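You operate a simulated robot arm through the tools that you are given. There is no shell and no other tool. Be economical: measure what you need, move in short steps, check, and stop when the job is done.

You run a simulated robot arm. Do the job below in one go: nothing can be reset, and whatever is moved stays where it is left.

## Task
Clamp the moulding in the fixture and bolt the teal bracket on it.
Fine: the blue-banded moulding goes into the nest, the red toggle clamp shuts on it, the bracket slides under the wing nut, the nut is tightened; the other wing nut stays slack.
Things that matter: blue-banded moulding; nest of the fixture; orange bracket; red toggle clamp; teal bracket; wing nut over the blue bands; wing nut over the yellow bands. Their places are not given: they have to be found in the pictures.

It is judged by the outcome, as a careful person would: the job done as asked, and still so three seconds after it is handed in. It fails if anything else is knocked over, pushed out of place, dropped, spilled or broken.

## Robot
A 6-joint arm with a two-finger parallel gripper, fixed in place. Base frame: the origin is at the foot of the arm, x ahead of it, y to its left, z up; the work surface is at about z = 85. Lengths are in cm, angles in degrees, forces in N, time in s.
With the tool pointing down near the work surface it reaches from about 24 to 64 cm from the base axis. Its first joint turns from -66.0 to 66.0 degrees. Payload 2.7 kg.
Tool frame: the origin (TCP) lies between the finger pads and is the grasp point; the fingertips stand 2.3 cm ahead of it; z points along the fingers, y is the line along which they close. The gripper opens to 9.4 cm. The fingers are 3.8 cm wide and 1 cm thick; the gripper's body (5.4 by 9.6 cm) begins 3.9 cm behind the TCP.
Orientation is told as [roll, pitch, yaw] about the base's x, y, z axes, in that order, counted from this pose: with the fingers straight down and closing along the base's y, the tool's x points along the base's -x, its y along +y and its z along -z.

## Interface
- The arm moves only by the tool drive_tool. Its argument "commands" is a list of rows, each a list of 7 numbers: the shift along the tool's x, y, z in m, then the turn, a rotation vector about the tool's x, y, z in degrees, then the gripper command, from -1 (shut) to 1 (fully open), values between in proportion. In form: [[tx, ty, tz, rx, ry, rz, claw], ...]. A call has 1 to 12 rows; each row is the pose to reach, as a shift and turn from the pose commanded when the call began, along the tool's axes at that moment. Rows are played at 5 a second. More than 5 cm and 8.6 degrees between two rows, or a gripper value outside its range, and nothing of the call is played. Where a pose cannot be reached the arm comes as near as it can. A force on the tool above 70 N (or 10 N above the force at the start of the call, whichever is more), or a blocked arm, ends the call early, and 0.2 s more pass. The fingers move at their own pace (about 4.5 cm/s each) and stop on an object; they squeeze with about 33 N. The grip force told is the motor's: it shows also when the fingers shut on nothing. Time passes only in rows, and 0.2 s behind the last, so rows that repeat a pose let the fingers close. The reply holds the time, the measured pose of the TCP, the force on the tool along the base axes, the opening and the grip force, in the units named above and with some noise, with the torque about the TCP (base axes, N m) and any sound that the robot's microphone picked up.
- Cameras (640 x 400 px; columns grow to the right, rows downward): "scene" is fixed at [6.13, -42.15, 141.68]; the picture's right is [0.87, -0.49, 0.00], its down [-0.23, -0.41, -0.88] and it looks along [0.44, 0.77, -0.47] (base axes); focal length 316 px, centre (320, 200). "wrist" rides on the gripper at [8.6, 1.6, -7.4] in the tool frame; the picture's right is [-0.18, 0.98, 0.00], its down [-0.58, -0.11, -0.81] and it looks along [-0.79, -0.15, 0.59] (tool axes); focal length 243 px, centre (320, 200).
- camera(camera): a new picture of that camera. It takes no simulated time.
- locate(camera, pixels): for up to 12 pixels [column, row] of the newest picture of that camera ("zoom" is the newest enlarged one), the place [x, y, z] in the base frame of the surface seen there, good to about 0.2 cm. It takes no simulated time.
- inspect(camera, box): a new picture of the part [left, top, right, bottom] of that camera's present view, enlarged. It takes no simulated time.
- finish_job(): hands the job in; it is judged then, once.

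Work in short steps. Measure before you move; look again where a grasp or a placing could have gone wrong, and mend it. You have 80 turns and 38 pictures in all, those below and enlarged ones among them. Open the gripper and draw the arm clear of the work before you hand the job in, unless the task says otherwise; then end with one line.

The tools are called after "Emit:" as name(argument=value, ...) on one line, values as JSON. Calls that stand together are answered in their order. drive_tool: Moves the arm, as the interface text tells. Its arguments: {"type":"object","properties":{"commands":{"type":"array"}},"required":["commands"]} The other tools are called the same way: camera (camera) takes a picture; locate (camera, pixels) gives the place of the surface under pixels of a picture; inspect (camera, box) takes an enlarged picture of a part of a camera's view; finish_job () hands the job in.

At the start:

```text
t: 0.0
position: [37.61, 6.28, 127.8]
tcp_rot: [0.1, -0.1, 0.1]
ft_force: [0.3, 0.2, 0.3]
ft_torque: [0.03, 0.0, 0.01]
width: 9.4
grip_force: 0.2
```

scene: 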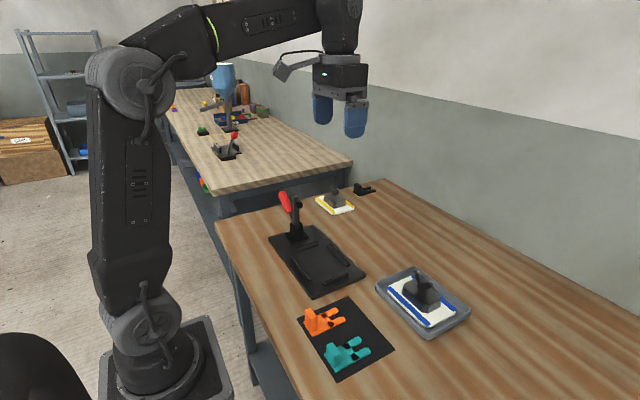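
wrist: 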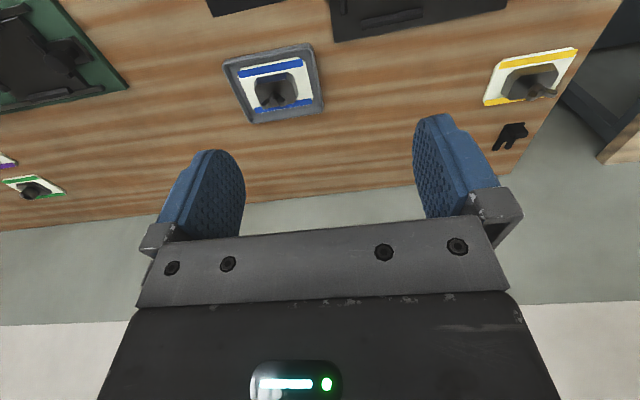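

The scene picture shows the fixture at about (315,260), the brackets at about (325,320) and (345,352), and the moulding in a tray at (425,300). I'll enlarge these to see details.

Emit:
inspect(camera="scene", box=[240, 170, 400, 270])

Emit:
inspect(camera="scene", box=[260, 220, 484, 390])

```text
4.00 times, centred on (320, 220) of scene
```

zoom: 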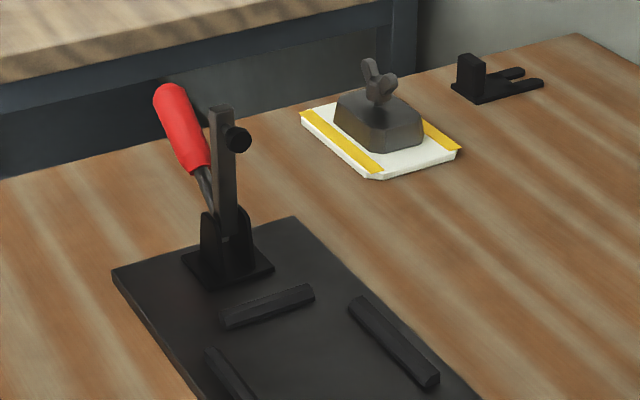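

```text
2.35 times, centred on (372, 305) of scene
```

zoom: 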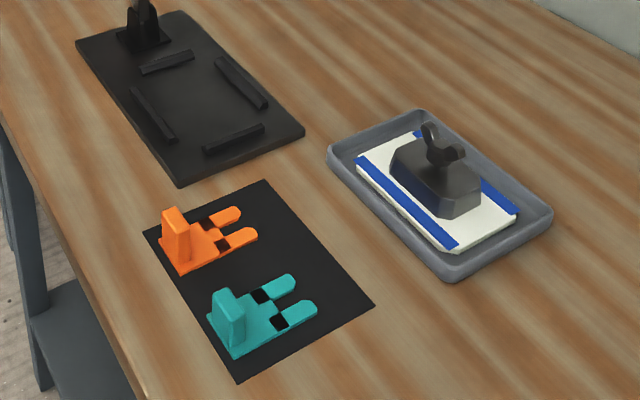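

Next I'll measure the main points on the fixture, brackets, and moulding from the second enlarged picture.

Emit:
locate(camera="zoom", pixels=[[357, 160], [450, 250], [517, 212], [415, 132], [428, 128], [440, 152], [464, 152], [400, 150], [445, 205], [478, 190], [330, 152], [448, 278]])

Emit:
locate(camera="zoom", pixels=[[166, 62], [240, 82], [153, 115], [234, 138], [190, 100], [77, 42], [180, 185], [304, 130], [180, 12], [140, 40], [200, 95], [270, 110]])

Emit:
locate(camera="zoom", pixels=[[222, 290], [240, 295], [228, 320], [260, 297], [279, 321], [288, 280], [312, 308], [236, 357], [262, 318], [176, 212], [300, 340], [240, 325]])

```text
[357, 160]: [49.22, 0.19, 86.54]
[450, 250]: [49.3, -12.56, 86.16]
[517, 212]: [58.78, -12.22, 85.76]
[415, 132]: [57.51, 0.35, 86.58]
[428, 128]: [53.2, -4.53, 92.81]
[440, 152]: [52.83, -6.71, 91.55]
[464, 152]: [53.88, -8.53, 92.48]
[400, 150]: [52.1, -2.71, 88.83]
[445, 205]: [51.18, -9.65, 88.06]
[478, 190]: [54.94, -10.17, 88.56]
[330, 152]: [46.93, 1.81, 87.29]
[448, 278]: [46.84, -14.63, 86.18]
```

```text
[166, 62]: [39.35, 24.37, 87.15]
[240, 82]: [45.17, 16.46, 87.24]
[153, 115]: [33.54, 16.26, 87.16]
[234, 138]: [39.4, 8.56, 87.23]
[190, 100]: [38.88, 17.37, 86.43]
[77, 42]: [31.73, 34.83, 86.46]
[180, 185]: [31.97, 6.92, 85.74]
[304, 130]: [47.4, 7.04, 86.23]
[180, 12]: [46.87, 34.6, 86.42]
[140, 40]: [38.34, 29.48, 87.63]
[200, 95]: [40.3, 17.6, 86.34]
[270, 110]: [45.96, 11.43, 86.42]
```

```text
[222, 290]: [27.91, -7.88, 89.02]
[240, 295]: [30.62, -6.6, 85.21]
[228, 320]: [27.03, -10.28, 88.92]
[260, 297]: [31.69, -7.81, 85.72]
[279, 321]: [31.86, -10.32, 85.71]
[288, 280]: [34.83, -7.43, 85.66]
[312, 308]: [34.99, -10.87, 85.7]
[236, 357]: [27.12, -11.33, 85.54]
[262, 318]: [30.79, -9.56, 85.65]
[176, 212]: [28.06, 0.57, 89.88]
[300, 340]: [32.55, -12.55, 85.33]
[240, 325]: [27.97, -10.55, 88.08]
```

The moulding's plate spans about x 49–58.7 and y −12.5–0.3, and the nest is centred near (39.4, 16.5). I'll zoom in for detail on the moulding's boss and nut, and on the clamp.

Emit:
inspect(camera="scene", box=[375, 260, 471, 320])

Emit:
locate(camera="zoom", pixels=[[180, 100], [340, 330], [530, 220], [300, 60], [310, 170], [320, 200], [325, 260], [430, 250], [320, 60], [420, 150], [360, 130], [200, 150]])

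Emit:
inspect(camera="scene", box=[265, 185, 345, 245])

```text
6.67 times, centred on (423, 290) of scene
```

zoom: 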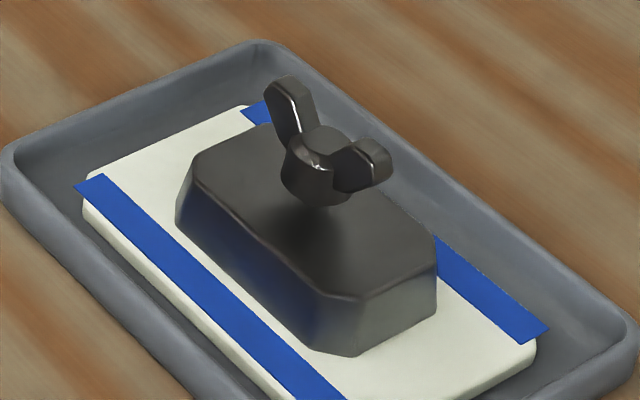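

```text
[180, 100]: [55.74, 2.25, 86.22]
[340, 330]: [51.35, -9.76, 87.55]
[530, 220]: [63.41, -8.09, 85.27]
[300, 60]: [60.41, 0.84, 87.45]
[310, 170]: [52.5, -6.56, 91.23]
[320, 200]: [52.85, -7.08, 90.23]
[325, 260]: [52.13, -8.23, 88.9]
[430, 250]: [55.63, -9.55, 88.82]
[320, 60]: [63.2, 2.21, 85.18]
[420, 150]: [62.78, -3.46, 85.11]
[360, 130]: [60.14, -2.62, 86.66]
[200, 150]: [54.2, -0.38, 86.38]
```

```text
6.67 times, centred on (305, 215) of scene
```

zoom: 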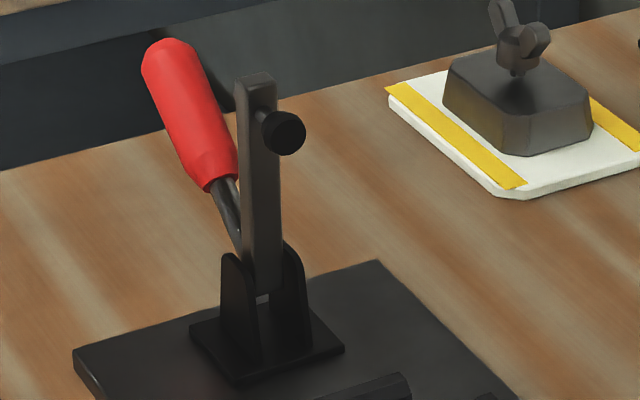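

Now I'll measure the clamp's lever, arm, and foot in this enlarged picture.

Emit:
locate(camera="zoom", pixels=[[170, 55], [195, 120], [215, 175], [228, 210], [258, 85], [265, 180], [262, 280], [285, 135], [240, 300], [290, 280], [265, 350], [340, 350]])

Emit:
camera(camera="wrist")

```text
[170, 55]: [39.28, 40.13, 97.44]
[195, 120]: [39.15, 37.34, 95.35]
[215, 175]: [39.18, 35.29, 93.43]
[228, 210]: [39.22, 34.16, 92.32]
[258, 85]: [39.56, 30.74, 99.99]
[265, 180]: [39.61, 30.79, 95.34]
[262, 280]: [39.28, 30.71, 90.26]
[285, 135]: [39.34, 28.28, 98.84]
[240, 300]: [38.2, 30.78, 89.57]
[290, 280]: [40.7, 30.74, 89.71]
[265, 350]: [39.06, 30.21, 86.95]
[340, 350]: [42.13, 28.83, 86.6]
```

```text
31 pictures are left
```

wrist: 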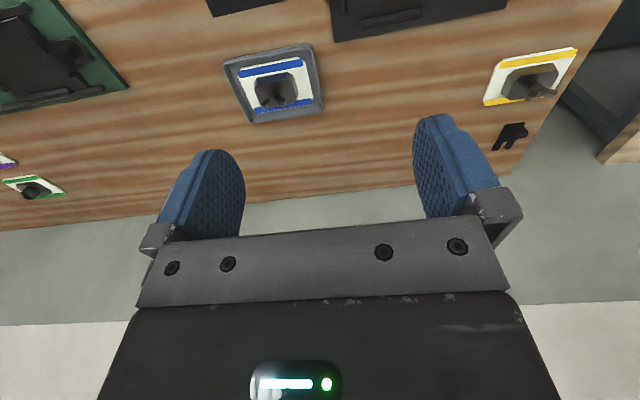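

The clamp pivots near (39.4, 31.3, 90) with its arm upright and its lever leaning back to (39.3, 40, 97). I'll hover over the moulding to measure the boss from above.

Emit:
drive_tool(commands=[[-0.02, -0.016, 0.03, 0, 0, 0, 1], [-0.04, -0.032, 0.06, 0, 0, 0, 1], [-0.06, -0.048, 0.09, 0, 0, 0, 1], [-0.08, -0.064, 0.12, 0, 0, 0, 1], [-0.1, -0.079, 0.15, 0, 0, 0, 1], [-0.12, -0.095, 0.18, 0, 0, 0, 1], [-0.14, -0.111, 0.21, 0, 0, 0, 1], [-0.161, -0.127, 0.238, 0, 0, 0, 1], [-0.161, -0.127, 0.238, 0, 0, 0, 1]])

Emit:
camera(camera="wrist")

```text
t: 2.0
position: [53.8, -6.29, 104.21]
tcp_rot: [0.0, 0.1, 0.1]
ft_force: [0.9, 0.9, -0.5]
ft_torque: [-0.01, 0.01, -0.01]
width: 9.41
grip_force: 0.0
```

```text
30 pictures are left
```

wrist: 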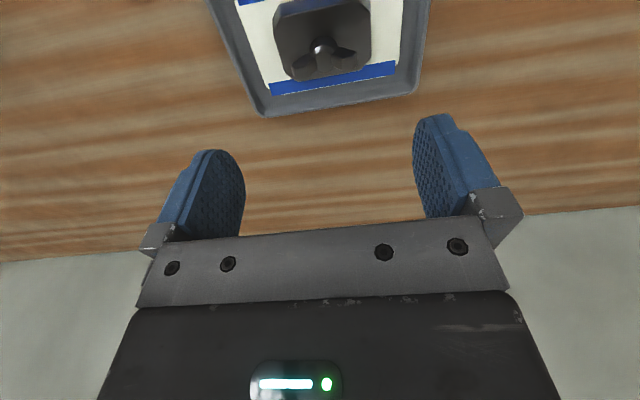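

The boss shows at the top, around (322,35). I'll enlarge that part and measure it.

Emit:
inspect(camera="wrist", box=[220, 0, 428, 130])

```text
3.08 times, centred on (324, 65) of wrist
```

zoom: 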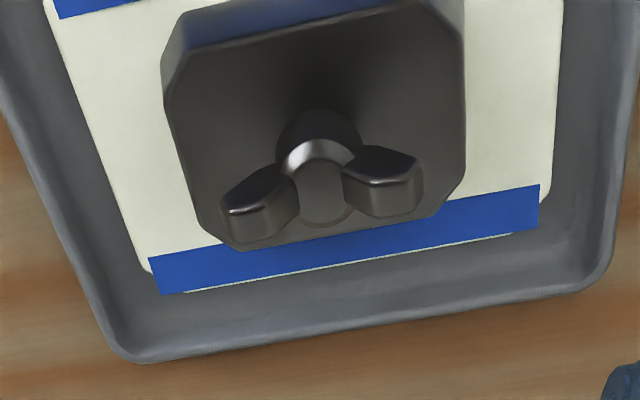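

I'll locate the plate edges, boss corners, and wing tips.

Emit:
locate(camera="zoom", pixels=[[150, 258], [540, 186], [60, 18], [160, 292], [185, 290], [230, 245], [440, 205], [195, 15], [465, 95], [172, 120], [550, 100], [90, 100]])

Emit:
locate(camera="zoom", pixels=[[240, 195], [385, 165], [410, 180], [232, 212], [320, 130], [170, 100], [462, 140], [210, 240], [462, 180], [300, 30], [320, 235], [430, 12]])

```text
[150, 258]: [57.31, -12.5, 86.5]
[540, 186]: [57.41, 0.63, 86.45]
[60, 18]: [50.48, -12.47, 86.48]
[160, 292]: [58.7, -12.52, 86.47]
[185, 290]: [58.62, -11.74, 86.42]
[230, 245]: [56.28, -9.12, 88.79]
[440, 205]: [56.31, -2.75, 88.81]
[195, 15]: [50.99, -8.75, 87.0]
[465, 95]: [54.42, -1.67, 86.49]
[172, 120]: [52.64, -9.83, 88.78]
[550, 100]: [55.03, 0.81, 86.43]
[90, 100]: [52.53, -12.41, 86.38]
```

```text
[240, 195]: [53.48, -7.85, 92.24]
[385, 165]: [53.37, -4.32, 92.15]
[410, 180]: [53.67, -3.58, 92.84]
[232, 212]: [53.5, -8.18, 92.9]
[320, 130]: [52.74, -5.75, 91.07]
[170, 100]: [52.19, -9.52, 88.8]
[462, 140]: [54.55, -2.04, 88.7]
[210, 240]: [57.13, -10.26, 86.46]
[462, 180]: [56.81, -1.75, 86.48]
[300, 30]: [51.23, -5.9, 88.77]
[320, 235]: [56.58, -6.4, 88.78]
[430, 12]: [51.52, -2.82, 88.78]
```

The plate spans y −12.5 to 0.8 and x 49.15 to 58.7, the boss is centred at (53.9, −5.9) and 7.8 long, and the wing tips reach 92.9. I'll lower the open gripper with its fingers at the two y-ends of the boss.

Emit:
drive_tool(commands=[[-0.001, 0.004, 0.035, 0, 0, 0, 1], [-0.001, 0.004, 0.07, 0, 0, 0, 1], [-0.001, 0.004, 0.1, 0, 0, 0, 1], [-0.001, 0.004, 0.12, 0, 0, 0, 1], [-0.001, 0.004, 0.135, 0, 0, 0, 1], [-0.001, 0.004, 0.148, 0, 0, 0, 1], [-0.001, 0.004, 0.148, 0, 0, 0, 1]])

```text
t: 3.6
position: [53.81, -6.01, 89.21]
tcp_rot: [0.1, 0.0, 0.1]
ft_force: [0.1, -0.2, 0.7]
ft_torque: [0.02, 0.03, 0.01]
width: 9.41
grip_force: 0.1
```

The arm is in position without contact. I'll raise it 2 mm, close the fingers on the boss, and then lift slightly.

Emit:
drive_tool(commands=[[0, 0.001, -0.002, 0, 0, 0, 0.6], [0, 0.001, -0.002, 0, 0, 0, -1], [0, 0.001, -0.002, 0, 0, 0, -1], [0, 0.001, -0.002, 0, 0, 0, -1], [0, 0.001, -0.002, 0, 0, 0, -1], [0, 0.001, -0.012, 0, 0, 0, -1], [0, 0.001, -0.03, 0, 0, 0, -1], [0, 0.001, -0.03, 0, 0, 0, -1]])

Emit:
inspect(camera="scene", box=[340, 210, 500, 350])

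```text
t: 5.4
position: [53.77, -5.87, 92.21]
tcp_rot: [0.0, 0.1, 0.2]
ft_force: [-0.2, 0.0, -4.0]
ft_torque: [0.01, 0.04, -0.02]
width: 8.35
grip_force: 32.6
```

```text
2.86 times, centred on (420, 280) of scene
```

zoom: 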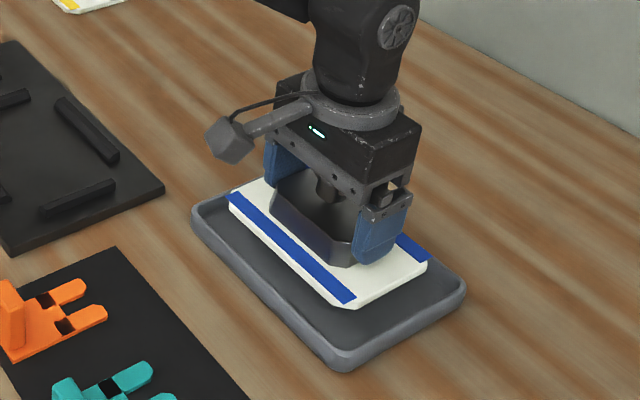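

The moulding is lifted level. I'll measure the nest's ribs precisely before carrying it over.

Emit:
inspect(camera="scene", box=[265, 225, 377, 295])

```text
5.71 times, centred on (321, 260) of scene
```

zoom: 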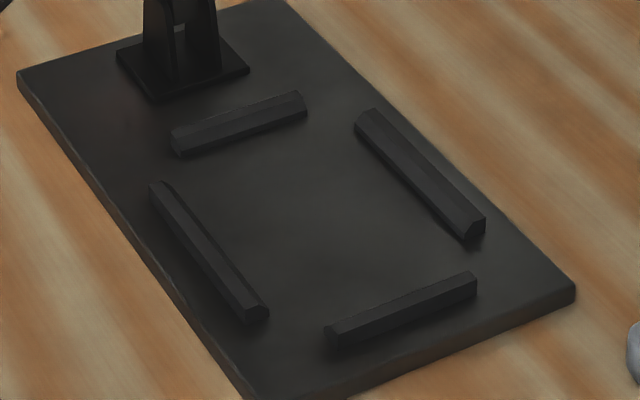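

Emit:
locate(camera="zoom", pixels=[[175, 137], [301, 97], [180, 152], [306, 112], [170, 185], [265, 305], [153, 185], [372, 112], [484, 215], [440, 215], [400, 300], [400, 318]])

Emit:
locate(camera="zoom", pixels=[[360, 120], [465, 228], [336, 328], [470, 277], [400, 296], [210, 240], [200, 245], [220, 235], [425, 170], [410, 175], [240, 130], [240, 115]])

```text
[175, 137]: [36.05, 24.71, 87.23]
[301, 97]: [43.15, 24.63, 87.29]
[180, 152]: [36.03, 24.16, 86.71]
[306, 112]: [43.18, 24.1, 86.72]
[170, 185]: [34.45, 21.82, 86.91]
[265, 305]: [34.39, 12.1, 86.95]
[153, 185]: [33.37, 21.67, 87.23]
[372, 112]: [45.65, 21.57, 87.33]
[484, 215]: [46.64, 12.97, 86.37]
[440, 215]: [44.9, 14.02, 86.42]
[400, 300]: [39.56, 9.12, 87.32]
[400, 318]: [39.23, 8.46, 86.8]
```

```text
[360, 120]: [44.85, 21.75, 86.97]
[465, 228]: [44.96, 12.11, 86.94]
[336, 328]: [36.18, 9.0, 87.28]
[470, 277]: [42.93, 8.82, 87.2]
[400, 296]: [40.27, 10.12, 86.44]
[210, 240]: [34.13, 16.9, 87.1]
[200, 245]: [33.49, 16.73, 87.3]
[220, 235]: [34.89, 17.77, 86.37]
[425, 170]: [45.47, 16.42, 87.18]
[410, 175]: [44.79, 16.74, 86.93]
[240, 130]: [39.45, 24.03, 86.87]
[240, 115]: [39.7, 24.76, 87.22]
```

The nest interior is about x 34.5–44.8 and y 9.7–24.0, so its centre is (39.65, 16.87). I'll raise the moulding, carry it over there, and hover just above.

Emit:
drive_tool(commands=[[0, 0, -0.035, 0, 0, 0, -1], [0.015, 0.024, -0.05, 0, 0, 0, -1], [0.033, 0.053, -0.05, 0, 0, 0, -1], [0.051, 0.081, -0.05, 0, 0, 0, -1], [0.069, 0.11, -0.05, 0, 0, 0, -1], [0.087, 0.138, -0.05, 0, 0, 0, -1], [0.105, 0.167, -0.05, 0, 0, 0, -1], [0.123, 0.196, -0.05, 0, 0, 0, -1], [0.135, 0.215, -0.05, 0, 0, 0, -1], [0.1427, 0.2274, -0.045, 0, 0, 0, -1], [0.1427, 0.2274, -0.02, 0, 0, 0, -1], [0.1427, 0.2274, -0.02, 0, 0, 0, -1]])

Emit:
inspect(camera="scene", box=[240, 160, 400, 300])

```text
t: 8.0
position: [39.63, 16.85, 94.29]
tcp_rot: [0.0, 0.0, 0.1]
ft_force: [0.3, 0.2, -3.2]
ft_torque: [0.04, 0.02, 0.0]
width: 8.34
grip_force: 33.3
```

```text
2.86 times, centred on (320, 230) of scene
```

zoom: 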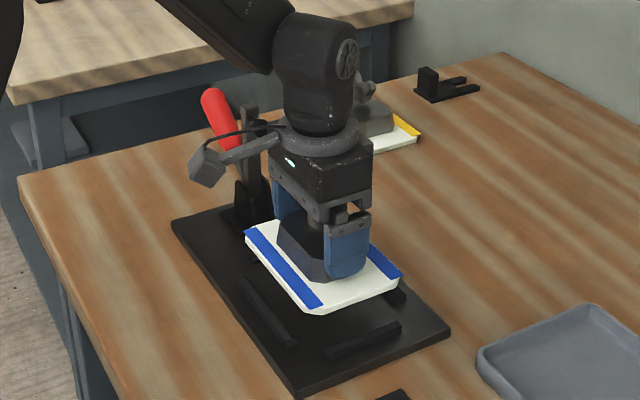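

The moulding is over the nest. I'll check where the plate's corners are before lowering.

Emit:
locate(camera="zoom", pixels=[[247, 233], [310, 307], [323, 308], [399, 272], [280, 268], [360, 292], [325, 303], [392, 283]])

```text
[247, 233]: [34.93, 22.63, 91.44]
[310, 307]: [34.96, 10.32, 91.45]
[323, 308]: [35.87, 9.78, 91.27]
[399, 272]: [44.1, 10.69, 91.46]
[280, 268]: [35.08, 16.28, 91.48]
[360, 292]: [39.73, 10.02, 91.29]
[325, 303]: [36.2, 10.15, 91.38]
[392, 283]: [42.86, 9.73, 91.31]
```

The plate is centred at about (39.68, 16.7), within the nest's clearance. I'll shift 1 mm in y and lower until contact.

Emit:
drive_tool(commands=[[0, 0.001, 0.015, 0, 0, 0, -1], [0, 0.001, 0.027, 0, 0, 0, -1], [0, 0.001, 0.032, 0, 0, 0, -1], [0, 0.001, 0.036, 0, 0, 0, -1], [0, 0.001, 0.038, 0, 0, 0, -1], [0, 0.001, 0.039, 0, 0, 0, -1], [0, 0.001, 0.04, 0, 0, 0, -1]])

```text
t: 9.6
position: [39.55, 16.91, 90.33]
tcp_rot: [0.1, -0.2, 0.0]
ft_force: [10.1, -0.8, 0.1]
ft_torque: [0.1, -0.23, -0.26]
width: 8.34
grip_force: 33.0
```

There's a 10 N sideways force in x and the weight is supported. I'll look at how the plate sits before releasing.

Emit:
inspect(camera="scene", box=[265, 215, 377, 295])

Emit:
locate(camera="zoom", pixels=[[160, 180], [300, 320], [420, 290], [510, 250], [430, 190], [200, 200]])

```text
5.00 times, centred on (321, 255) of scene
```

zoom: 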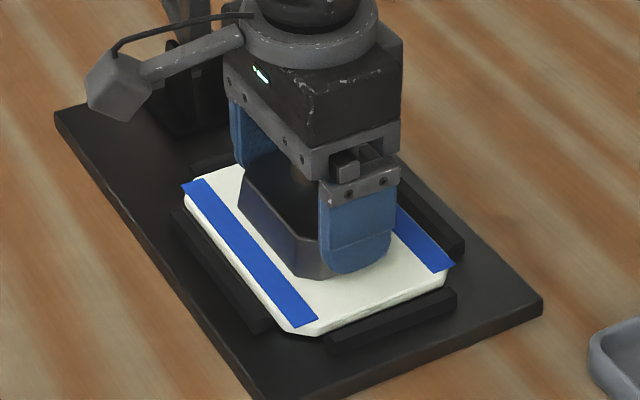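

```text
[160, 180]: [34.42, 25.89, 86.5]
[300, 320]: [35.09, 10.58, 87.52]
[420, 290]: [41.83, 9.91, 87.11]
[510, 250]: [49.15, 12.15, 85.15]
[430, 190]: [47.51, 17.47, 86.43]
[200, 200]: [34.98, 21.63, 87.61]
```

The plate looks seated inside the ribs. I'll check that it's level and then decide on release.

Emit:
locate(camera="zoom", pixels=[[187, 187], [200, 180], [225, 175], [300, 322], [285, 328], [440, 265], [410, 225], [444, 275], [340, 300], [230, 225]])

```text
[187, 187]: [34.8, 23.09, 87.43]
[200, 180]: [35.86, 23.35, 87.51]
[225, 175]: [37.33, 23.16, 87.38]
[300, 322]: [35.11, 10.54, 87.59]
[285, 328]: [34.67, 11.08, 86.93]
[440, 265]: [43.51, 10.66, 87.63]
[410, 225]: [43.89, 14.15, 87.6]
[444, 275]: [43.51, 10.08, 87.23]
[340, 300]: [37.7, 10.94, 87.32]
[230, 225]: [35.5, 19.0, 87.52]
```

The plate is level at about 87.5 and seated. I'll open the fingers, rise straight up, and back away.

Emit:
drive_tool(commands=[[0, 0, 0, 0, 0, 0, 1], [0, 0, 0, 0, 0, 0, 1], [0, 0, 0, 0, 0, 0, 1], [0, 0, 0, 0, 0, 0, 1], [0, 0, -0.02, 0, 0, 0, 1], [0, 0, -0.06, 0, 0, 0, 1], [0, -0.02, -0.1, 0, 0, 0, 1], [0, -0.06, -0.12, 0, 0, 0, 1], [0, -0.1, -0.14, 0, 0, 0, 1], [0, -0.1, -0.14, 0, 0, 0, 1]])

Emit:
inspect(camera="scene", box=[255, 180, 383, 300])

```text
t: 11.8
position: [39.45, 6.88, 104.06]
tcp_rot: [0.0, 0.1, 0.2]
ft_force: [-0.6, 1.1, 0.3]
ft_torque: [0.02, 0.03, 0.0]
width: 9.39
grip_force: 0.0
```

```text
3.33 times, centred on (319, 240) of scene
```

zoom: 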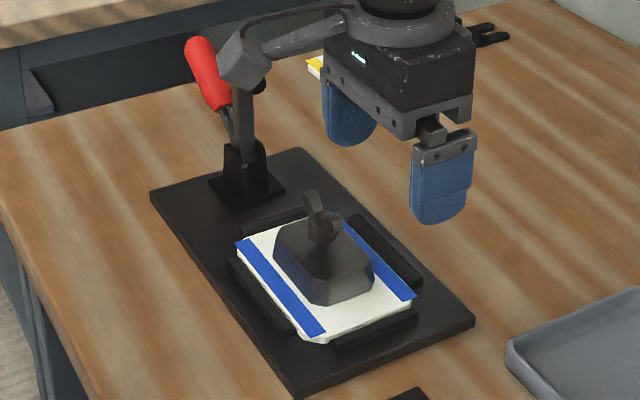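

The moulding sits in the nest. Next I'll close the fingers and go up and over to behind the lever, at about y = 45, to push it forward (−y).

Emit:
drive_tool(commands=[[0, 0, -0.04, 0, 0, 0, -1], [0, 0.02, -0.08, 0, 0, 0, -1], [0, 0.06, -0.08, 0, 0, 0, -1], [0, 0.105, -0.08, 0, 0, 0, -1], [0, 0.15, -0.08, 0, 0, 0, -1], [0, 0.195, -0.08, 0, 0, 0, -1], [0, 0.24, -0.08, 0, 0, 0, -1], [0, 0.285, -0.08, 0, 0, 0, -1], [0, 0.325, -0.08, 0, 0, 0, -1], [0, 0.365, -0.08, 0, 0, 0, -1], [0, 0.385, -0.08, 0, 0, 0, -1], [0, 0.385, -0.08, 0, 0, 0, -1]])

Emit:
drive_tool(commands=[[0, 0, 0.04, 0, 0, 0, -1], [0, 0, 0.08, 0, 0, 0, -1], [0, 0, 0.12, 0, 0, 0, -1], [0, 0, 0.14, 0, 0, 0, -1], [0, 0, 0.14, 0, 0, 0, -1]])

Emit:
inspect(camera="scene", box=[240, 130, 368, 240])

```text
t: 14.4
position: [38.98, 45.19, 112.05]
tcp_rot: [-0.1, 0.1, 0.0]
ft_force: [0.0, 0.6, -0.1]
ft_torque: [-0.05, -0.01, 0.01]
width: 0.0
grip_force: 32.9
out of reach, approached as far as the arm can: row 11, 12
```

```text
t: 15.6
position: [38.99, 44.79, 97.85]
tcp_rot: [0.0, 0.1, 0.0]
ft_force: [0.4, 0.0, -0.3]
ft_torque: [0.02, 0.02, 0.01]
width: 0.0
grip_force: 32.9
```

```text
3.64 times, centred on (304, 185) of scene
```

zoom: 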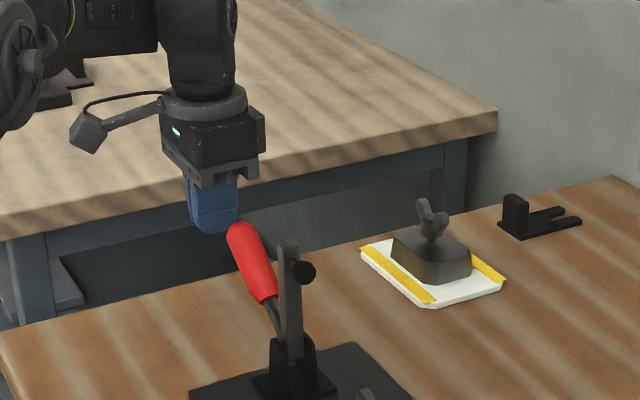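

The fingers are just behind the red handle, which ends near (240,228) in the zoom. I'll push along −y following a rising arc.

Emit:
drive_tool(commands=[[0, -0.015, 0, 0, 0, 0, -1], [0, -0.028, 0, 0, 0, 0, -1], [0, -0.04, -0.008, 0, 0, 0, -1], [0, -0.052, -0.016, 0, 0, 0, -1], [0, -0.066, -0.023, 0, 0, 0, -1], [0, -0.08, -0.03, 0, 0, 0, -1], [0, -0.08, -0.03, 0, 0, 0, -1]])

Emit:
inspect(camera="scene", box=[240, 130, 368, 240])

```text
t: 16.5
position: [38.84, 41.74, 100.41]
tcp_rot: [2.3, -1.5, 0.7]
ft_force: [-1.7, 4.4, 2.3]
ft_torque: [0.06, -0.01, -0.01]
width: 0.0
grip_force: 33.0
stopped in row 4: the force on the tool passed its limit at 72 N (the readings are from after the stop); the commanded pose is now the measured one
```

```text
3.64 times, centred on (304, 185) of scene
```

zoom: 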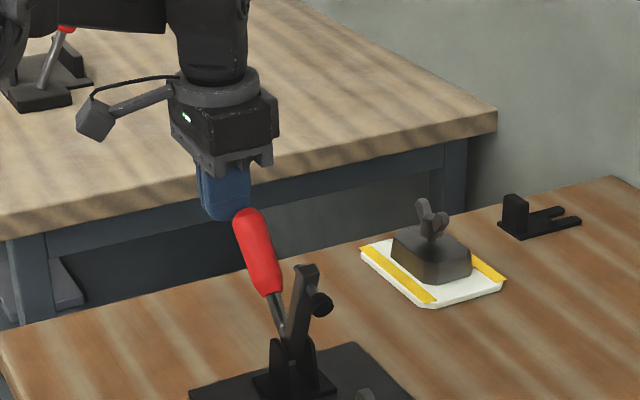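

The lever turns the right way (the arm is tipping forward), but the push was too fast. I'll continue in smaller steps.

Emit:
drive_tool(commands=[[0, -0.006, -0.003, 0, 0, 0, -1], [0, -0.012, -0.006, 0, 0, 0, -1], [0, -0.018, -0.009, 0, 0, 0, -1], [0, -0.024, -0.011, 0, 0, 0, -1], [0, -0.03, -0.013, 0, 0, 0, -1], [0, -0.036, -0.015, 0, 0, 0, -1], [0, -0.042, -0.016, 0, 0, 0, -1], [0, -0.048, -0.017, 0, 0, 0, -1]])

Emit:
inspect(camera="scene", box=[240, 130, 368, 240])

```text
t: 18.2
position: [38.99, 38.13, 103.16]
tcp_rot: [3.9, -2.9, 1.2]
ft_force: [-3.9, 2.2, 5.3]
ft_torque: [0.04, 0.02, -0.04]
width: 0.01
grip_force: 33.2
stopped in row 8: the force on the tool passed its limit at 72 N (the readings are from after the stop); the commanded pose is now the measured one
```

```text
3.64 times, centred on (304, 185) of scene
```

zoom: 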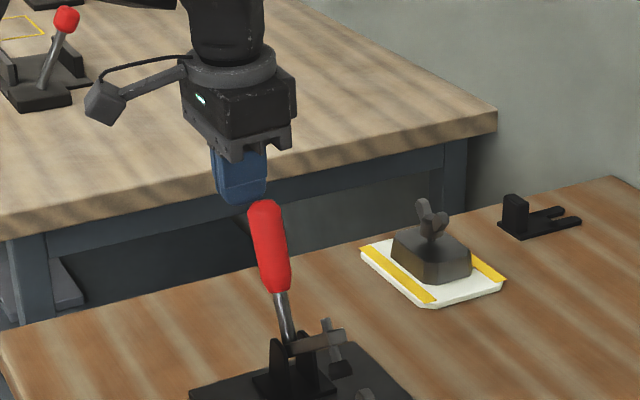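

The arm is nearly horizontal now. I'll measure the handle's end and the arm before the final push.

Emit:
locate(camera="zoom", pixels=[[265, 203], [270, 240], [277, 285], [288, 330], [320, 340], [340, 372], [325, 322], [240, 200]])

```text
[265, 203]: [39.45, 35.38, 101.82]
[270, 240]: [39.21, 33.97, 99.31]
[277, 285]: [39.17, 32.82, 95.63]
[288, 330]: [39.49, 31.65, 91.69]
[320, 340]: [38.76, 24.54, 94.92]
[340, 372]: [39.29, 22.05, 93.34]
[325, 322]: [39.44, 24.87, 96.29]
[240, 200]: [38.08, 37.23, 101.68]
```

The handle is at about 72° with its end near (y 36, z 102), and the arm is about 40° above horizontal. I'll back off 1 cm, level the tool, and lower it 2 cm for a firmer contact.

Emit:
drive_tool(commands=[[0, 0.01, 0, 0, 0, 0, -1], [0, 0.012, 0.005, 3.9, 2.9, 1.2, -1], [0, 0.012, 0.02, 3.9, 2.9, 1.2, -1], [0, 0.012, 0.02, 3.9, 2.9, 1.2, -1]])

```text
t: 19.2
position: [39.13, 39.44, 101.22]
tcp_rot: [-0.1, 0.1, -0.1]
ft_force: [0.2, 0.3, 0.1]
ft_torque: [-0.02, 0.02, 0.01]
width: 0.0
grip_force: 33.3
```

Tool is level with no contact. I'll push −y slowly at constant height.

Emit:
drive_tool(commands=[[0, -0.01, 0, 0, 0, 0, -1], [0, -0.018, 0, 0, 0, 0, -1], [0, -0.023, 0, 0, 0, 0, -1], [0, -0.028, 0, 0, 0, 0, -1], [0, -0.033, 0, 0, 0, 0, -1], [0, -0.038, 0, 0, 0, 0, -1], [0, -0.043, 0, 0, 0, 0, -1], [0, -0.048, 0, 0, 0, 0, -1], [0, -0.053, 0, 0, 0, 0, -1], [0, -0.058, 0, 0, 0, 0, -1]])

Emit:
inspect(camera="scene", box=[250, 140, 378, 260])

```text
t: 21.4
position: [39.12, 34.62, 101.35]
tcp_rot: [0.9, -0.5, 0.4]
ft_force: [11.8, 61.9, -9.3]
ft_torque: [-0.31, 0.16, 0.63]
width: 0.01
grip_force: 33.0
```

```text
3.33 times, centred on (314, 200) of scene
```

zoom: 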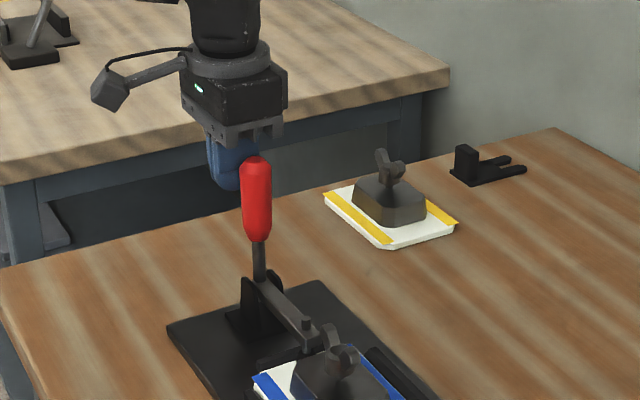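

The arm is nearly down on the moulding and the lever close to vertical, with 62 N and no click heard yet. I'll push a little further in fine steps.

Emit:
drive_tool(commands=[[0, -0.003, 0, 0, 0, 0, -1], [0, -0.006, 0, 0, 0, 0, -1], [0, -0.009, 0, 0, 0, 0, -1], [0, -0.012, 0, 0, 0, 0, -1], [0, -0.015, 0, 0, 0, 0, -1], [0, -0.018, 0, 0, 0, 0, -1], [0, -0.021, 0, 0, 0, 0, -1]])

```text
t: 21.8
position: [39.15, 34.56, 101.29]
tcp_rot: [1.5, -0.8, 0.6]
ft_force: [4.1, 16.8, -4.7]
ft_torque: [-0.09, 0.07, 0.21]
width: 0.0
grip_force: 33.1
stopped in row 1: the force on the tool passed its limit at 76 N (the readings are from after the stop); the commanded pose is now the measured one
```

Stopped at the limit. I'll back off slightly, raise the tool 1.7 cm to push on the handle's very end for more leverage, level it, and push very slowly.

Emit:
drive_tool(commands=[[0, 0.006, 0, 0, 0, 0, -1], [0, 0.006, -0.018, 1.5, 0.8, 0.6, -1], [0, 0.006, -0.018, 1.5, 0.8, 0.6, -1], [0, 0, -0.018, 1.5, 0.8, 0.6, -1], [0, -0.002, -0.018, 1.5, 0.8, 0.6, -1], [0, -0.004, -0.018, 1.5, 0.8, 0.6, -1], [0, -0.005, -0.018, 1.5, 0.8, 0.6, -1], [0, -0.006, -0.018, 1.5, 0.8, 0.6, -1], [0, -0.007, -0.018, 1.5, 0.8, 0.6, -1], [0, -0.008, -0.018, 1.5, 0.8, 0.6, -1], [0, -0.009, -0.018, 1.5, 0.8, 0.6, -1]])

```text
t: 24.2
position: [39.13, 34.1, 103.37]
tcp_rot: [0.6, -0.3, 0.2]
ft_force: [8.6, 55.7, -9.7]
ft_torque: [0.84, -0.04, 0.59]
width: 0.0
grip_force: 33.0
```

It moved further at 56 N. I'll keep going slowly.

Emit:
drive_tool(commands=[[0, -0.001, 0, 0, 0, 0, -1], [0, -0.002, 0, 0, 0, 0, -1], [0, -0.003, 0, 0, 0, 0, -1], [0, -0.004, 0, 0, 0, 0, -1], [0, -0.005, 0, 0, 0, 0, -1], [0, -0.006, 0, 0, 0, 0, -1], [0, -0.007, 0, 0, 0, 0, -1], [0, -0.008, 0, 0, 0, 0, -1], [0, -0.009, 0, 0, 0, 0, -1], [0, -0.01, 0, 0, 0, 0, -1]])

Emit:
inspect(camera="scene", box=[250, 140, 378, 260])

```text
t: 25.1
position: [38.93, 34.1, 103.36]
tcp_rot: [1.3, -0.7, 0.3]
ft_force: [5.4, 15.6, -6.2]
ft_torque: [0.22, -0.02, 0.24]
width: 0.0
grip_force: 32.7
stopped in row 4: the force on the tool passed its limit at 71 N (the readings are from after the stop); the commanded pose is now the measured one
```

```text
3.33 times, centred on (314, 200) of scene
```

zoom: 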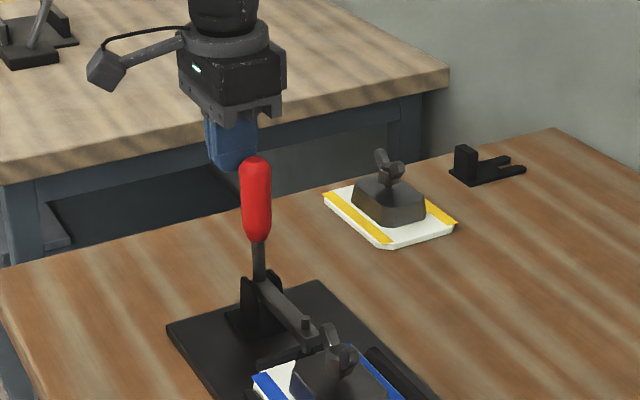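

The lever no longer moves with 71 N at its end. I'll look closely at whether the foot rests on the plate and how the lever stands.

Emit:
inspect(camera="scene", box=[280, 180, 360, 260])

```text
5.00 times, centred on (320, 220) of scene
```

zoom: 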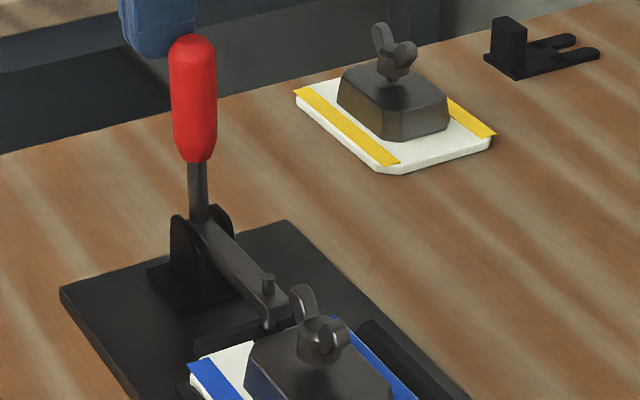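

Emit:
locate(camera="zoom", pixels=[[192, 40], [193, 100], [196, 160], [198, 190], [205, 225], [240, 270], [270, 298], [268, 278], [268, 325], [235, 355], [298, 290], [325, 330]])

```text
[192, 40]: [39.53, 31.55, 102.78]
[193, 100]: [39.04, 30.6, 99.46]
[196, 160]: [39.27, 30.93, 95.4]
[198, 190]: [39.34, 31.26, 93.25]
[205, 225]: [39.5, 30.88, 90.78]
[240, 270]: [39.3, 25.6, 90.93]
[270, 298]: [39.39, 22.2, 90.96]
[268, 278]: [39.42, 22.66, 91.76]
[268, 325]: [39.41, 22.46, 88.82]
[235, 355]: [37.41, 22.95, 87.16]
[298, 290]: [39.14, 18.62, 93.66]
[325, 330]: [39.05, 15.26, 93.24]
```

The arm is level (z 90.9 along its length), the foot is over the plate at y 22.5, and the lever is vertical. I'll retract from the handle to see whether it stays put.

Emit:
drive_tool(commands=[[0, 0.015, 0, 0, 0, 0, -1], [0, 0.03, 0, 1.3, 0.7, 0.3, -1], [0, 0.04, -0.02, 1.3, 0.7, 0.3, -1], [0, 0.04, -0.02, 1.3, 0.7, 0.3, -1]])

Emit:
inspect(camera="scene", box=[280, 180, 360, 260])

Emit:
locate(camera="zoom", pixels=[[192, 40], [193, 100], [196, 160], [198, 190], [205, 225], [240, 270], [270, 298], [268, 278], [268, 325], [235, 355], [255, 340], [225, 375]])

```text
t: 26.1
position: [38.97, 37.81, 105.46]
tcp_rot: [-0.1, 0.0, -0.1]
ft_force: [0.6, -0.1, -0.5]
ft_torque: [0.01, -0.05, -0.03]
width: 0.02
grip_force: 32.7
```

```text
5.00 times, centred on (320, 220) of scene
```

zoom: 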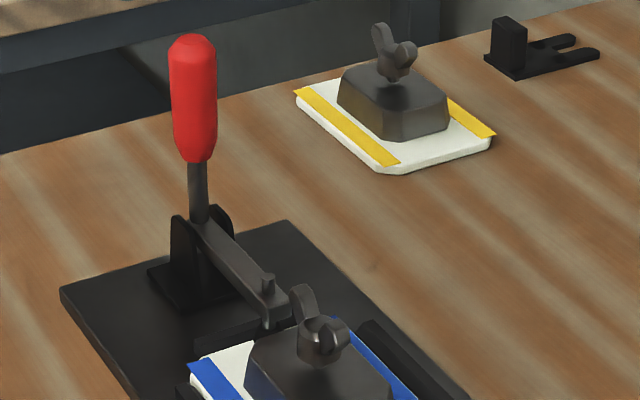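

```text
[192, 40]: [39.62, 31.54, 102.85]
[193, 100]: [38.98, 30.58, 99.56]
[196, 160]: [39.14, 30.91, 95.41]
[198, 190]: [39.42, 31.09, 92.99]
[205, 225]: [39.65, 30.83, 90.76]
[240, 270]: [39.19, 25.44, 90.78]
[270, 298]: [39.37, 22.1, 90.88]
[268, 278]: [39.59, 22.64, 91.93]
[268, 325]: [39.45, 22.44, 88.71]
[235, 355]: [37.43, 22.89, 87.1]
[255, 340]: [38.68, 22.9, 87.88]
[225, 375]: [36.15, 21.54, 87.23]
```

The lever stays upright and the arm level by themselves. I'll zoom in on the foot to see that it presses on the plate.

Emit:
inspect(camera="scene", box=[312, 232, 352, 257])

```text
16.00 times, centred on (332, 244) of scene
```

zoom: 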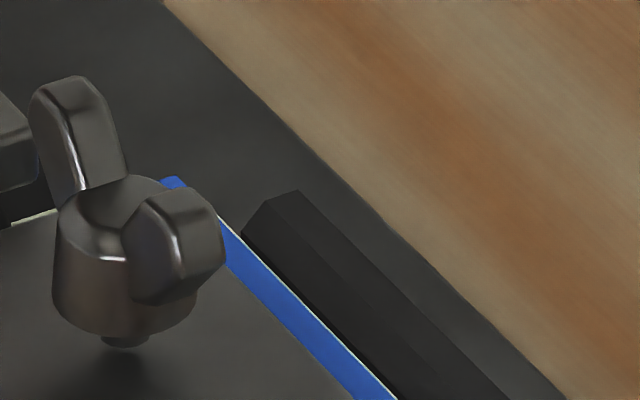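

That was aimed wrong; the foot is further left. I'll retake it there.

Emit:
inspect(camera="scene", box=[312, 228, 340, 256])

```text
14.29 times, centred on (326, 242) of scene
```

zoom: 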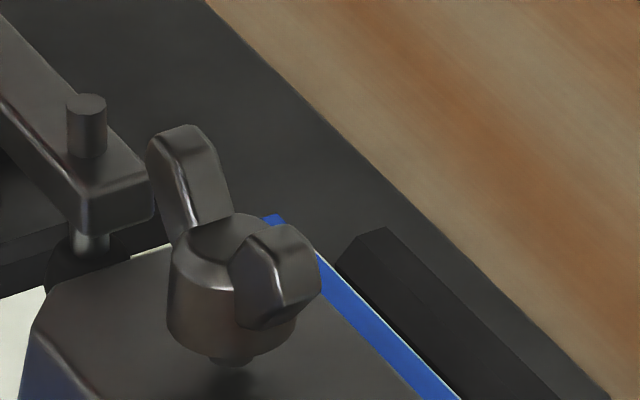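

The foot sits on the plate behind the boss. I'll measure the nut's underside and the boss top here to get the gap for the bracket.

Emit:
locate(camera="zoom", pixels=[[220, 345], [225, 358], [235, 364], [230, 385], [320, 390], [180, 130], [275, 235], [300, 240], [85, 265], [60, 285], [150, 300], [250, 350]])

Emit:
inspect(camera="scene", box=[295, 295, 375, 385])

```text
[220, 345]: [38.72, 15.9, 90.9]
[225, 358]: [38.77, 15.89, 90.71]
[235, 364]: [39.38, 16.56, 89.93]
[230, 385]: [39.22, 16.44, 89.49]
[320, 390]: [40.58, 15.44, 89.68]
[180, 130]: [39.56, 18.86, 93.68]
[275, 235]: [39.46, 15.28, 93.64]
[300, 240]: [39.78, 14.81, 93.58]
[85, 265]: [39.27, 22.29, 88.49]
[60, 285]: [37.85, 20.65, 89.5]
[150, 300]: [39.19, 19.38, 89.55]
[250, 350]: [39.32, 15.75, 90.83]
```

```text
4.44 times, centred on (335, 340) of scene
```

zoom: 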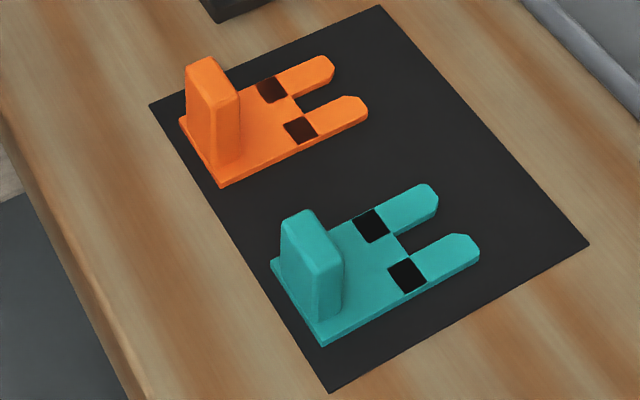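

The gap under the nut is about 89.6–90.8, with the stud near (39.5, 16.9). Now I'll measure the teal bracket: tab, tines, slot, and black marks.

Emit:
locate(camera="zoom", pixels=[[283, 220], [320, 258], [340, 255], [310, 212], [300, 260], [328, 318], [398, 235], [411, 258], [370, 225], [407, 275], [350, 245], [322, 342]])

Emit:
locate(camera="zoom", pixels=[[430, 190], [437, 207], [465, 238], [478, 255], [330, 225], [270, 262], [342, 275], [335, 300], [318, 340], [402, 246], [430, 215], [420, 245]])

```text
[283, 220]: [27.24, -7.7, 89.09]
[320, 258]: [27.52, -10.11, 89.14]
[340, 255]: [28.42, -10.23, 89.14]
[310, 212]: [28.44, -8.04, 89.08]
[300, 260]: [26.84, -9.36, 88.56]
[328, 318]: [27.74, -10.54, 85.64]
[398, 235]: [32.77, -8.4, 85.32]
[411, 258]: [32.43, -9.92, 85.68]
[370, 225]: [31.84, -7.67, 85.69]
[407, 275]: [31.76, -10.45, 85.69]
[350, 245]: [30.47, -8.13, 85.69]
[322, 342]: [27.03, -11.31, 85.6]
```

```text
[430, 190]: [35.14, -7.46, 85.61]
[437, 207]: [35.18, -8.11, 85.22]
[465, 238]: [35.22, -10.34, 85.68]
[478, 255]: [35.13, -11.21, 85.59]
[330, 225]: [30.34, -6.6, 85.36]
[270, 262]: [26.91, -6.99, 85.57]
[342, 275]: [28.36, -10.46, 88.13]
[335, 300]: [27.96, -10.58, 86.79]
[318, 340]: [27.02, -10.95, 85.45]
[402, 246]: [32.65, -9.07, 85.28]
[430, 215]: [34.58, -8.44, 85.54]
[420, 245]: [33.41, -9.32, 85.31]
```

The teal tab spans x 27.0–28.4 and y −7.7 to −10.5 with its top at 89.1, the slot is centred at y −9.1 with its root near x 32.4, and the tines end at 35.2. I'll go up and over to above the tab.

Emit:
drive_tool(commands=[[0, 0, -0.04, 0, 0, 0, 1], [0, 0, -0.08, 0, 0, 0, 1], [0.015, -0.04, -0.08, 0, 0, 0, 1], [0.03, -0.085, -0.08, 0, 0, 0, 1], [0.045, -0.13, -0.08, 0, 0, 0, 1], [0.06, -0.175, -0.08, 0, 0, 0, 1], [0.075, -0.22, -0.08, 0, 0, 0, 1], [0.085, -0.265, -0.08, 0, 0, 0, 1], [0.095, -0.31, -0.08, 0, 0, 0, 1], [0.105, -0.355, -0.08, 0, 0, 0, 1], [0.11, -0.4, -0.07, 0, 0, 0, 1], [0.1127, -0.44, -0.05, 0, 0, 0, 1]])

Emit:
drive_tool(commands=[[0, -0.0286, 0.04, 0, 0, 0, 0.2], [0, -0.0286, 0.08, 0, 0, 0, 0.2], [0, -0.0286, 0.11, 0, 0, 0, 0.2], [0, -0.0286, 0.11, 0, 0, 0, 0.2]])

```text
t: 28.7
position: [27.65, -6.15, 110.5]
tcp_rot: [-0.1, 0.0, 0.1]
ft_force: [1.0, 0.0, 0.2]
ft_torque: [0.03, 0.02, 0.01]
width: 9.4
grip_force: 0.1
```

```text
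t: 29.7
position: [27.73, -8.85, 99.6]
tcp_rot: [0.0, -0.1, 0.0]
ft_force: [0.1, -0.1, -0.7]
ft_torque: [0.02, 0.02, 0.0]
width: 5.65
grip_force: 0.1
```

The gripper is aligned over the tab with 5.65 cm open. I'll lower to TCP z 88.5, with the fingers beside the tab and above its base plate, and close.

Emit:
drive_tool(commands=[[0, -0.002, 0.04, 0, 0, 0, 0.2], [0, -0.002, 0.08, 0, 0, 0, 0.2], [0, -0.002, 0.1, 0, 0, 0, 0.2], [0, -0.002, 0.111, 0, 0, 0, 0.2], [0, -0.002, 0.111, 0, 0, 0, 0.2], [0, -0.002, 0.111, 0, 0, 0, -1], [0, -0.002, 0.111, 0, 0, 0, -1], [0, -0.002, 0.111, 0, 0, 0, -1], [0, -0.002, 0.111, 0, 0, 0, -1], [0, -0.002, 0.111, 0, 0, 0, -1]])

```text
t: 31.9
position: [27.75, -9.08, 88.5]
tcp_rot: [0.0, 0.0, 0.0]
ft_force: [0.4, -0.3, -0.4]
ft_torque: [0.0, 0.03, -0.02]
width: 2.97
grip_force: 33.2
```

The grip is on the tab at width 2.97. I'll lift it 10 cm and check.

Emit:
drive_tool(commands=[[0, 0, -0.02, 0, 0, 0, -1], [0, 0, -0.06, 0, 0, 0, -1], [0, 0, -0.09, 0, 0, 0, -1], [0, 0, -0.09, 0, 0, 0, -1]])

Emit:
inspect(camera="scene", box=[280, 240, 400, 380])

```text
t: 32.9
position: [27.69, -8.98, 97.56]
tcp_rot: [-0.1, 0.0, 0.1]
ft_force: [0.3, -0.1, -1.3]
ft_torque: [0.0, 0.06, 0.0]
width: 2.96
grip_force: 32.9
```

```text
2.86 times, centred on (340, 310) of scene
```

zoom: 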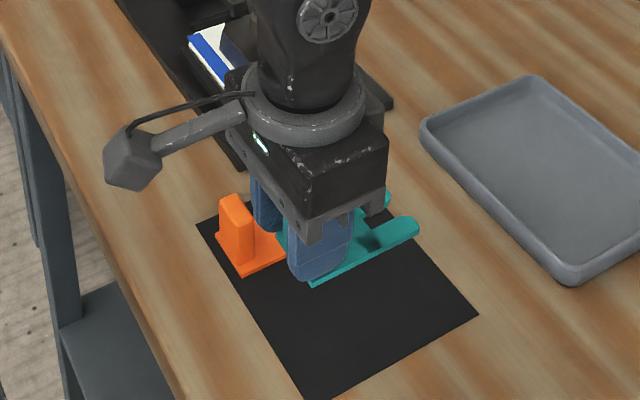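

The bracket is held level. I'll carry it to y ≈ 16.9 at this height, staying at x 27.7 so the tines are short of the nut, then lower to slide height.

Emit:
drive_tool(commands=[[0, 0.03, -0.01, 0, 0, 0, -1], [0, 0.07, -0.01, 0, 0, 0, -1], [0, 0.11, -0.01, 0, 0, 0, -1], [0, 0.15, -0.01, 0, 0, 0, -1], [0, 0.19, -0.01, 0, 0, 0, -1], [0, 0.23, -0.01, 0, 0, 0, -1], [0, 0.2585, -0.01, 0, 0, 0, -1], [0, 0.2585, 0.02, 0, 0, 0, -1], [0, 0.2585, 0.0435, 0, 0, 0, -1], [0, 0.2585, 0.0435, 0, 0, 0, -1]])

Emit:
inspect(camera="scene", box=[270, 215, 350, 275])

```text
t: 35.1
position: [27.48, 16.68, 93.16]
tcp_rot: [-0.1, 0.0, 0.0]
ft_force: [0.4, 0.2, -1.0]
ft_torque: [0.0, 0.01, -0.01]
width: 2.94
grip_force: 32.9
```

```text
6.67 times, centred on (310, 245) of scene
```

zoom: 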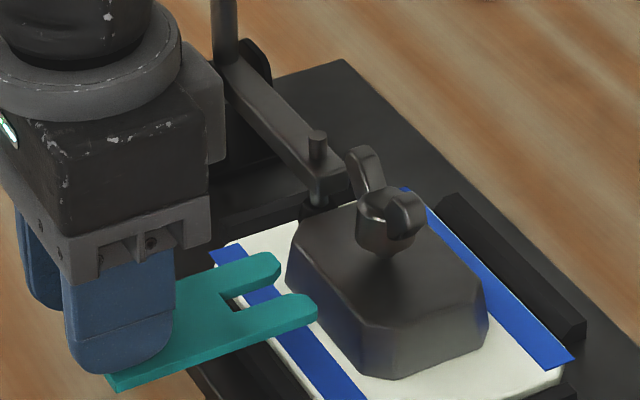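

I'll measure tine heights and slot centre against the boss top, nut underside, and stud.

Emit:
locate(camera="zoom", pixels=[[270, 258], [305, 300], [305, 318], [270, 275], [235, 300], [240, 308], [225, 300], [260, 285], [385, 255], [390, 275], [340, 280], [200, 330]])

```text
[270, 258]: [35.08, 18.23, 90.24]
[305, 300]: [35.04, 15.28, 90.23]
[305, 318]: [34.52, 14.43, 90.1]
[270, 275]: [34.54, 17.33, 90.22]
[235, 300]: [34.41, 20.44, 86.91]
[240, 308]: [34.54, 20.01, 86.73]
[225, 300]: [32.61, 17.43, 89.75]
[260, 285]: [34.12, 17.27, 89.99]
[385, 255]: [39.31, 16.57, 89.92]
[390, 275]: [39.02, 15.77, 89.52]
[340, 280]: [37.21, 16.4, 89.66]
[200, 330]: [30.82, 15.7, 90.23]
```

The tine tops are at 90.23 with the bottoms barely above the boss (89.6), and the nut underside is at 90.75. I'll raise 2 mm, shift 1.5 mm in +y, and slide in +x.

Emit:
drive_tool(commands=[[0, 0.0015, -0.002, 0, 0, 0, -1], [-0.01, 0.0015, -0.002, 0, 0, 0, -1], [-0.02, 0.0015, -0.002, 0, 0, 0, -1], [-0.03, 0.0015, -0.002, 0, 0, 0, -1], [-0.038, 0.0015, -0.002, 0, 0, 0, -1], [-0.046, 0.0015, -0.002, 0, 0, 0, -1], [-0.053, 0.0015, -0.002, 0, 0, 0, -1], [-0.06, 0.0015, -0.002, 0, 0, 0, -1], [-0.06, 0.0015, -0.002, 0, 0, 0, -1]])

Emit:
inspect(camera="scene", box=[285, 220, 349, 268])

```text
t: 37.1
position: [33.66, 16.66, 93.29]
tcp_rot: [-0.1, 0.0, 0.0]
ft_force: [0.0, 0.1, -1.1]
ft_torque: [0.01, 0.05, 0.0]
width: 2.94
grip_force: 32.9
```

```text
8.33 times, centred on (317, 244) of scene
```

zoom: 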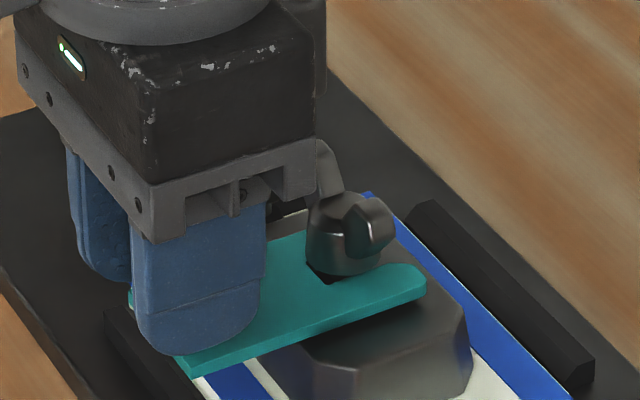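

The fork is under the nut with no contact so far. I'll advance 7 mm more in fine steps, watching for the slot root to meet the stud.

Emit:
drive_tool(commands=[[-0.002, 0.001, 0, 0, 0, 0, -1], [-0.004, 0.001, 0, 0, 0, 0, -1], [-0.006, 0.001, 0, 0, 0, 0, -1], [-0.007, 0.001, 0, 0, 0, 0, -1], [-0.007, 0.001, 0, 0, 0, 0, -1]])

Emit:
inspect(camera="scene", box=[305, 230, 345, 260])

```text
t: 38.3
position: [34.21, 16.72, 93.17]
tcp_rot: [-0.4, 0.2, 0.0]
ft_force: [-6.8, 1.5, 1.2]
ft_torque: [0.01, 0.19, 0.07]
width: 2.93
grip_force: 33.3
```

```text
13.33 times, centred on (325, 245) of scene
```

zoom: 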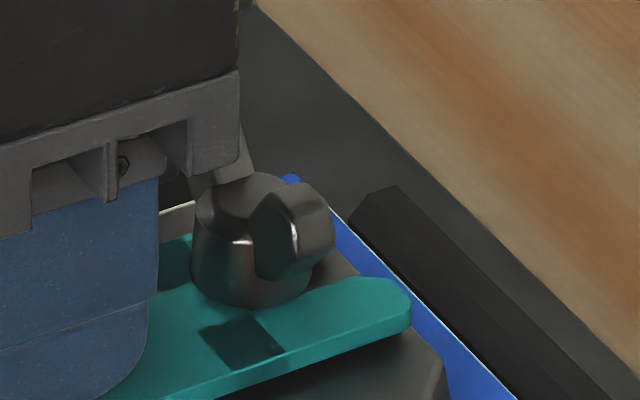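

A 7 N contact at x 34.2 means the slot root has reached the stud. I'll ease back 1 mm, lower the bracket onto the boss, then check before releasing.

Emit:
drive_tool(commands=[[0.001, 0, 0, 0, 0, 0, -1], [0.001, 0, 0.001, 0, 0, 0, -1], [0.001, 0, 0.002, 0, 0, 0, -1], [0.001, 0, 0.003, 0, 0, 0, -1], [0.001, 0, 0.003, 0, 0, 0, -1]])

```text
t: 39.5
position: [34.26, 16.89, 93.03]
tcp_rot: [0.0, 0.0, 0.0]
ft_force: [-1.5, 0.0, 0.0]
ft_torque: [-0.02, 0.05, 0.01]
width: 2.95
grip_force: 32.9
```

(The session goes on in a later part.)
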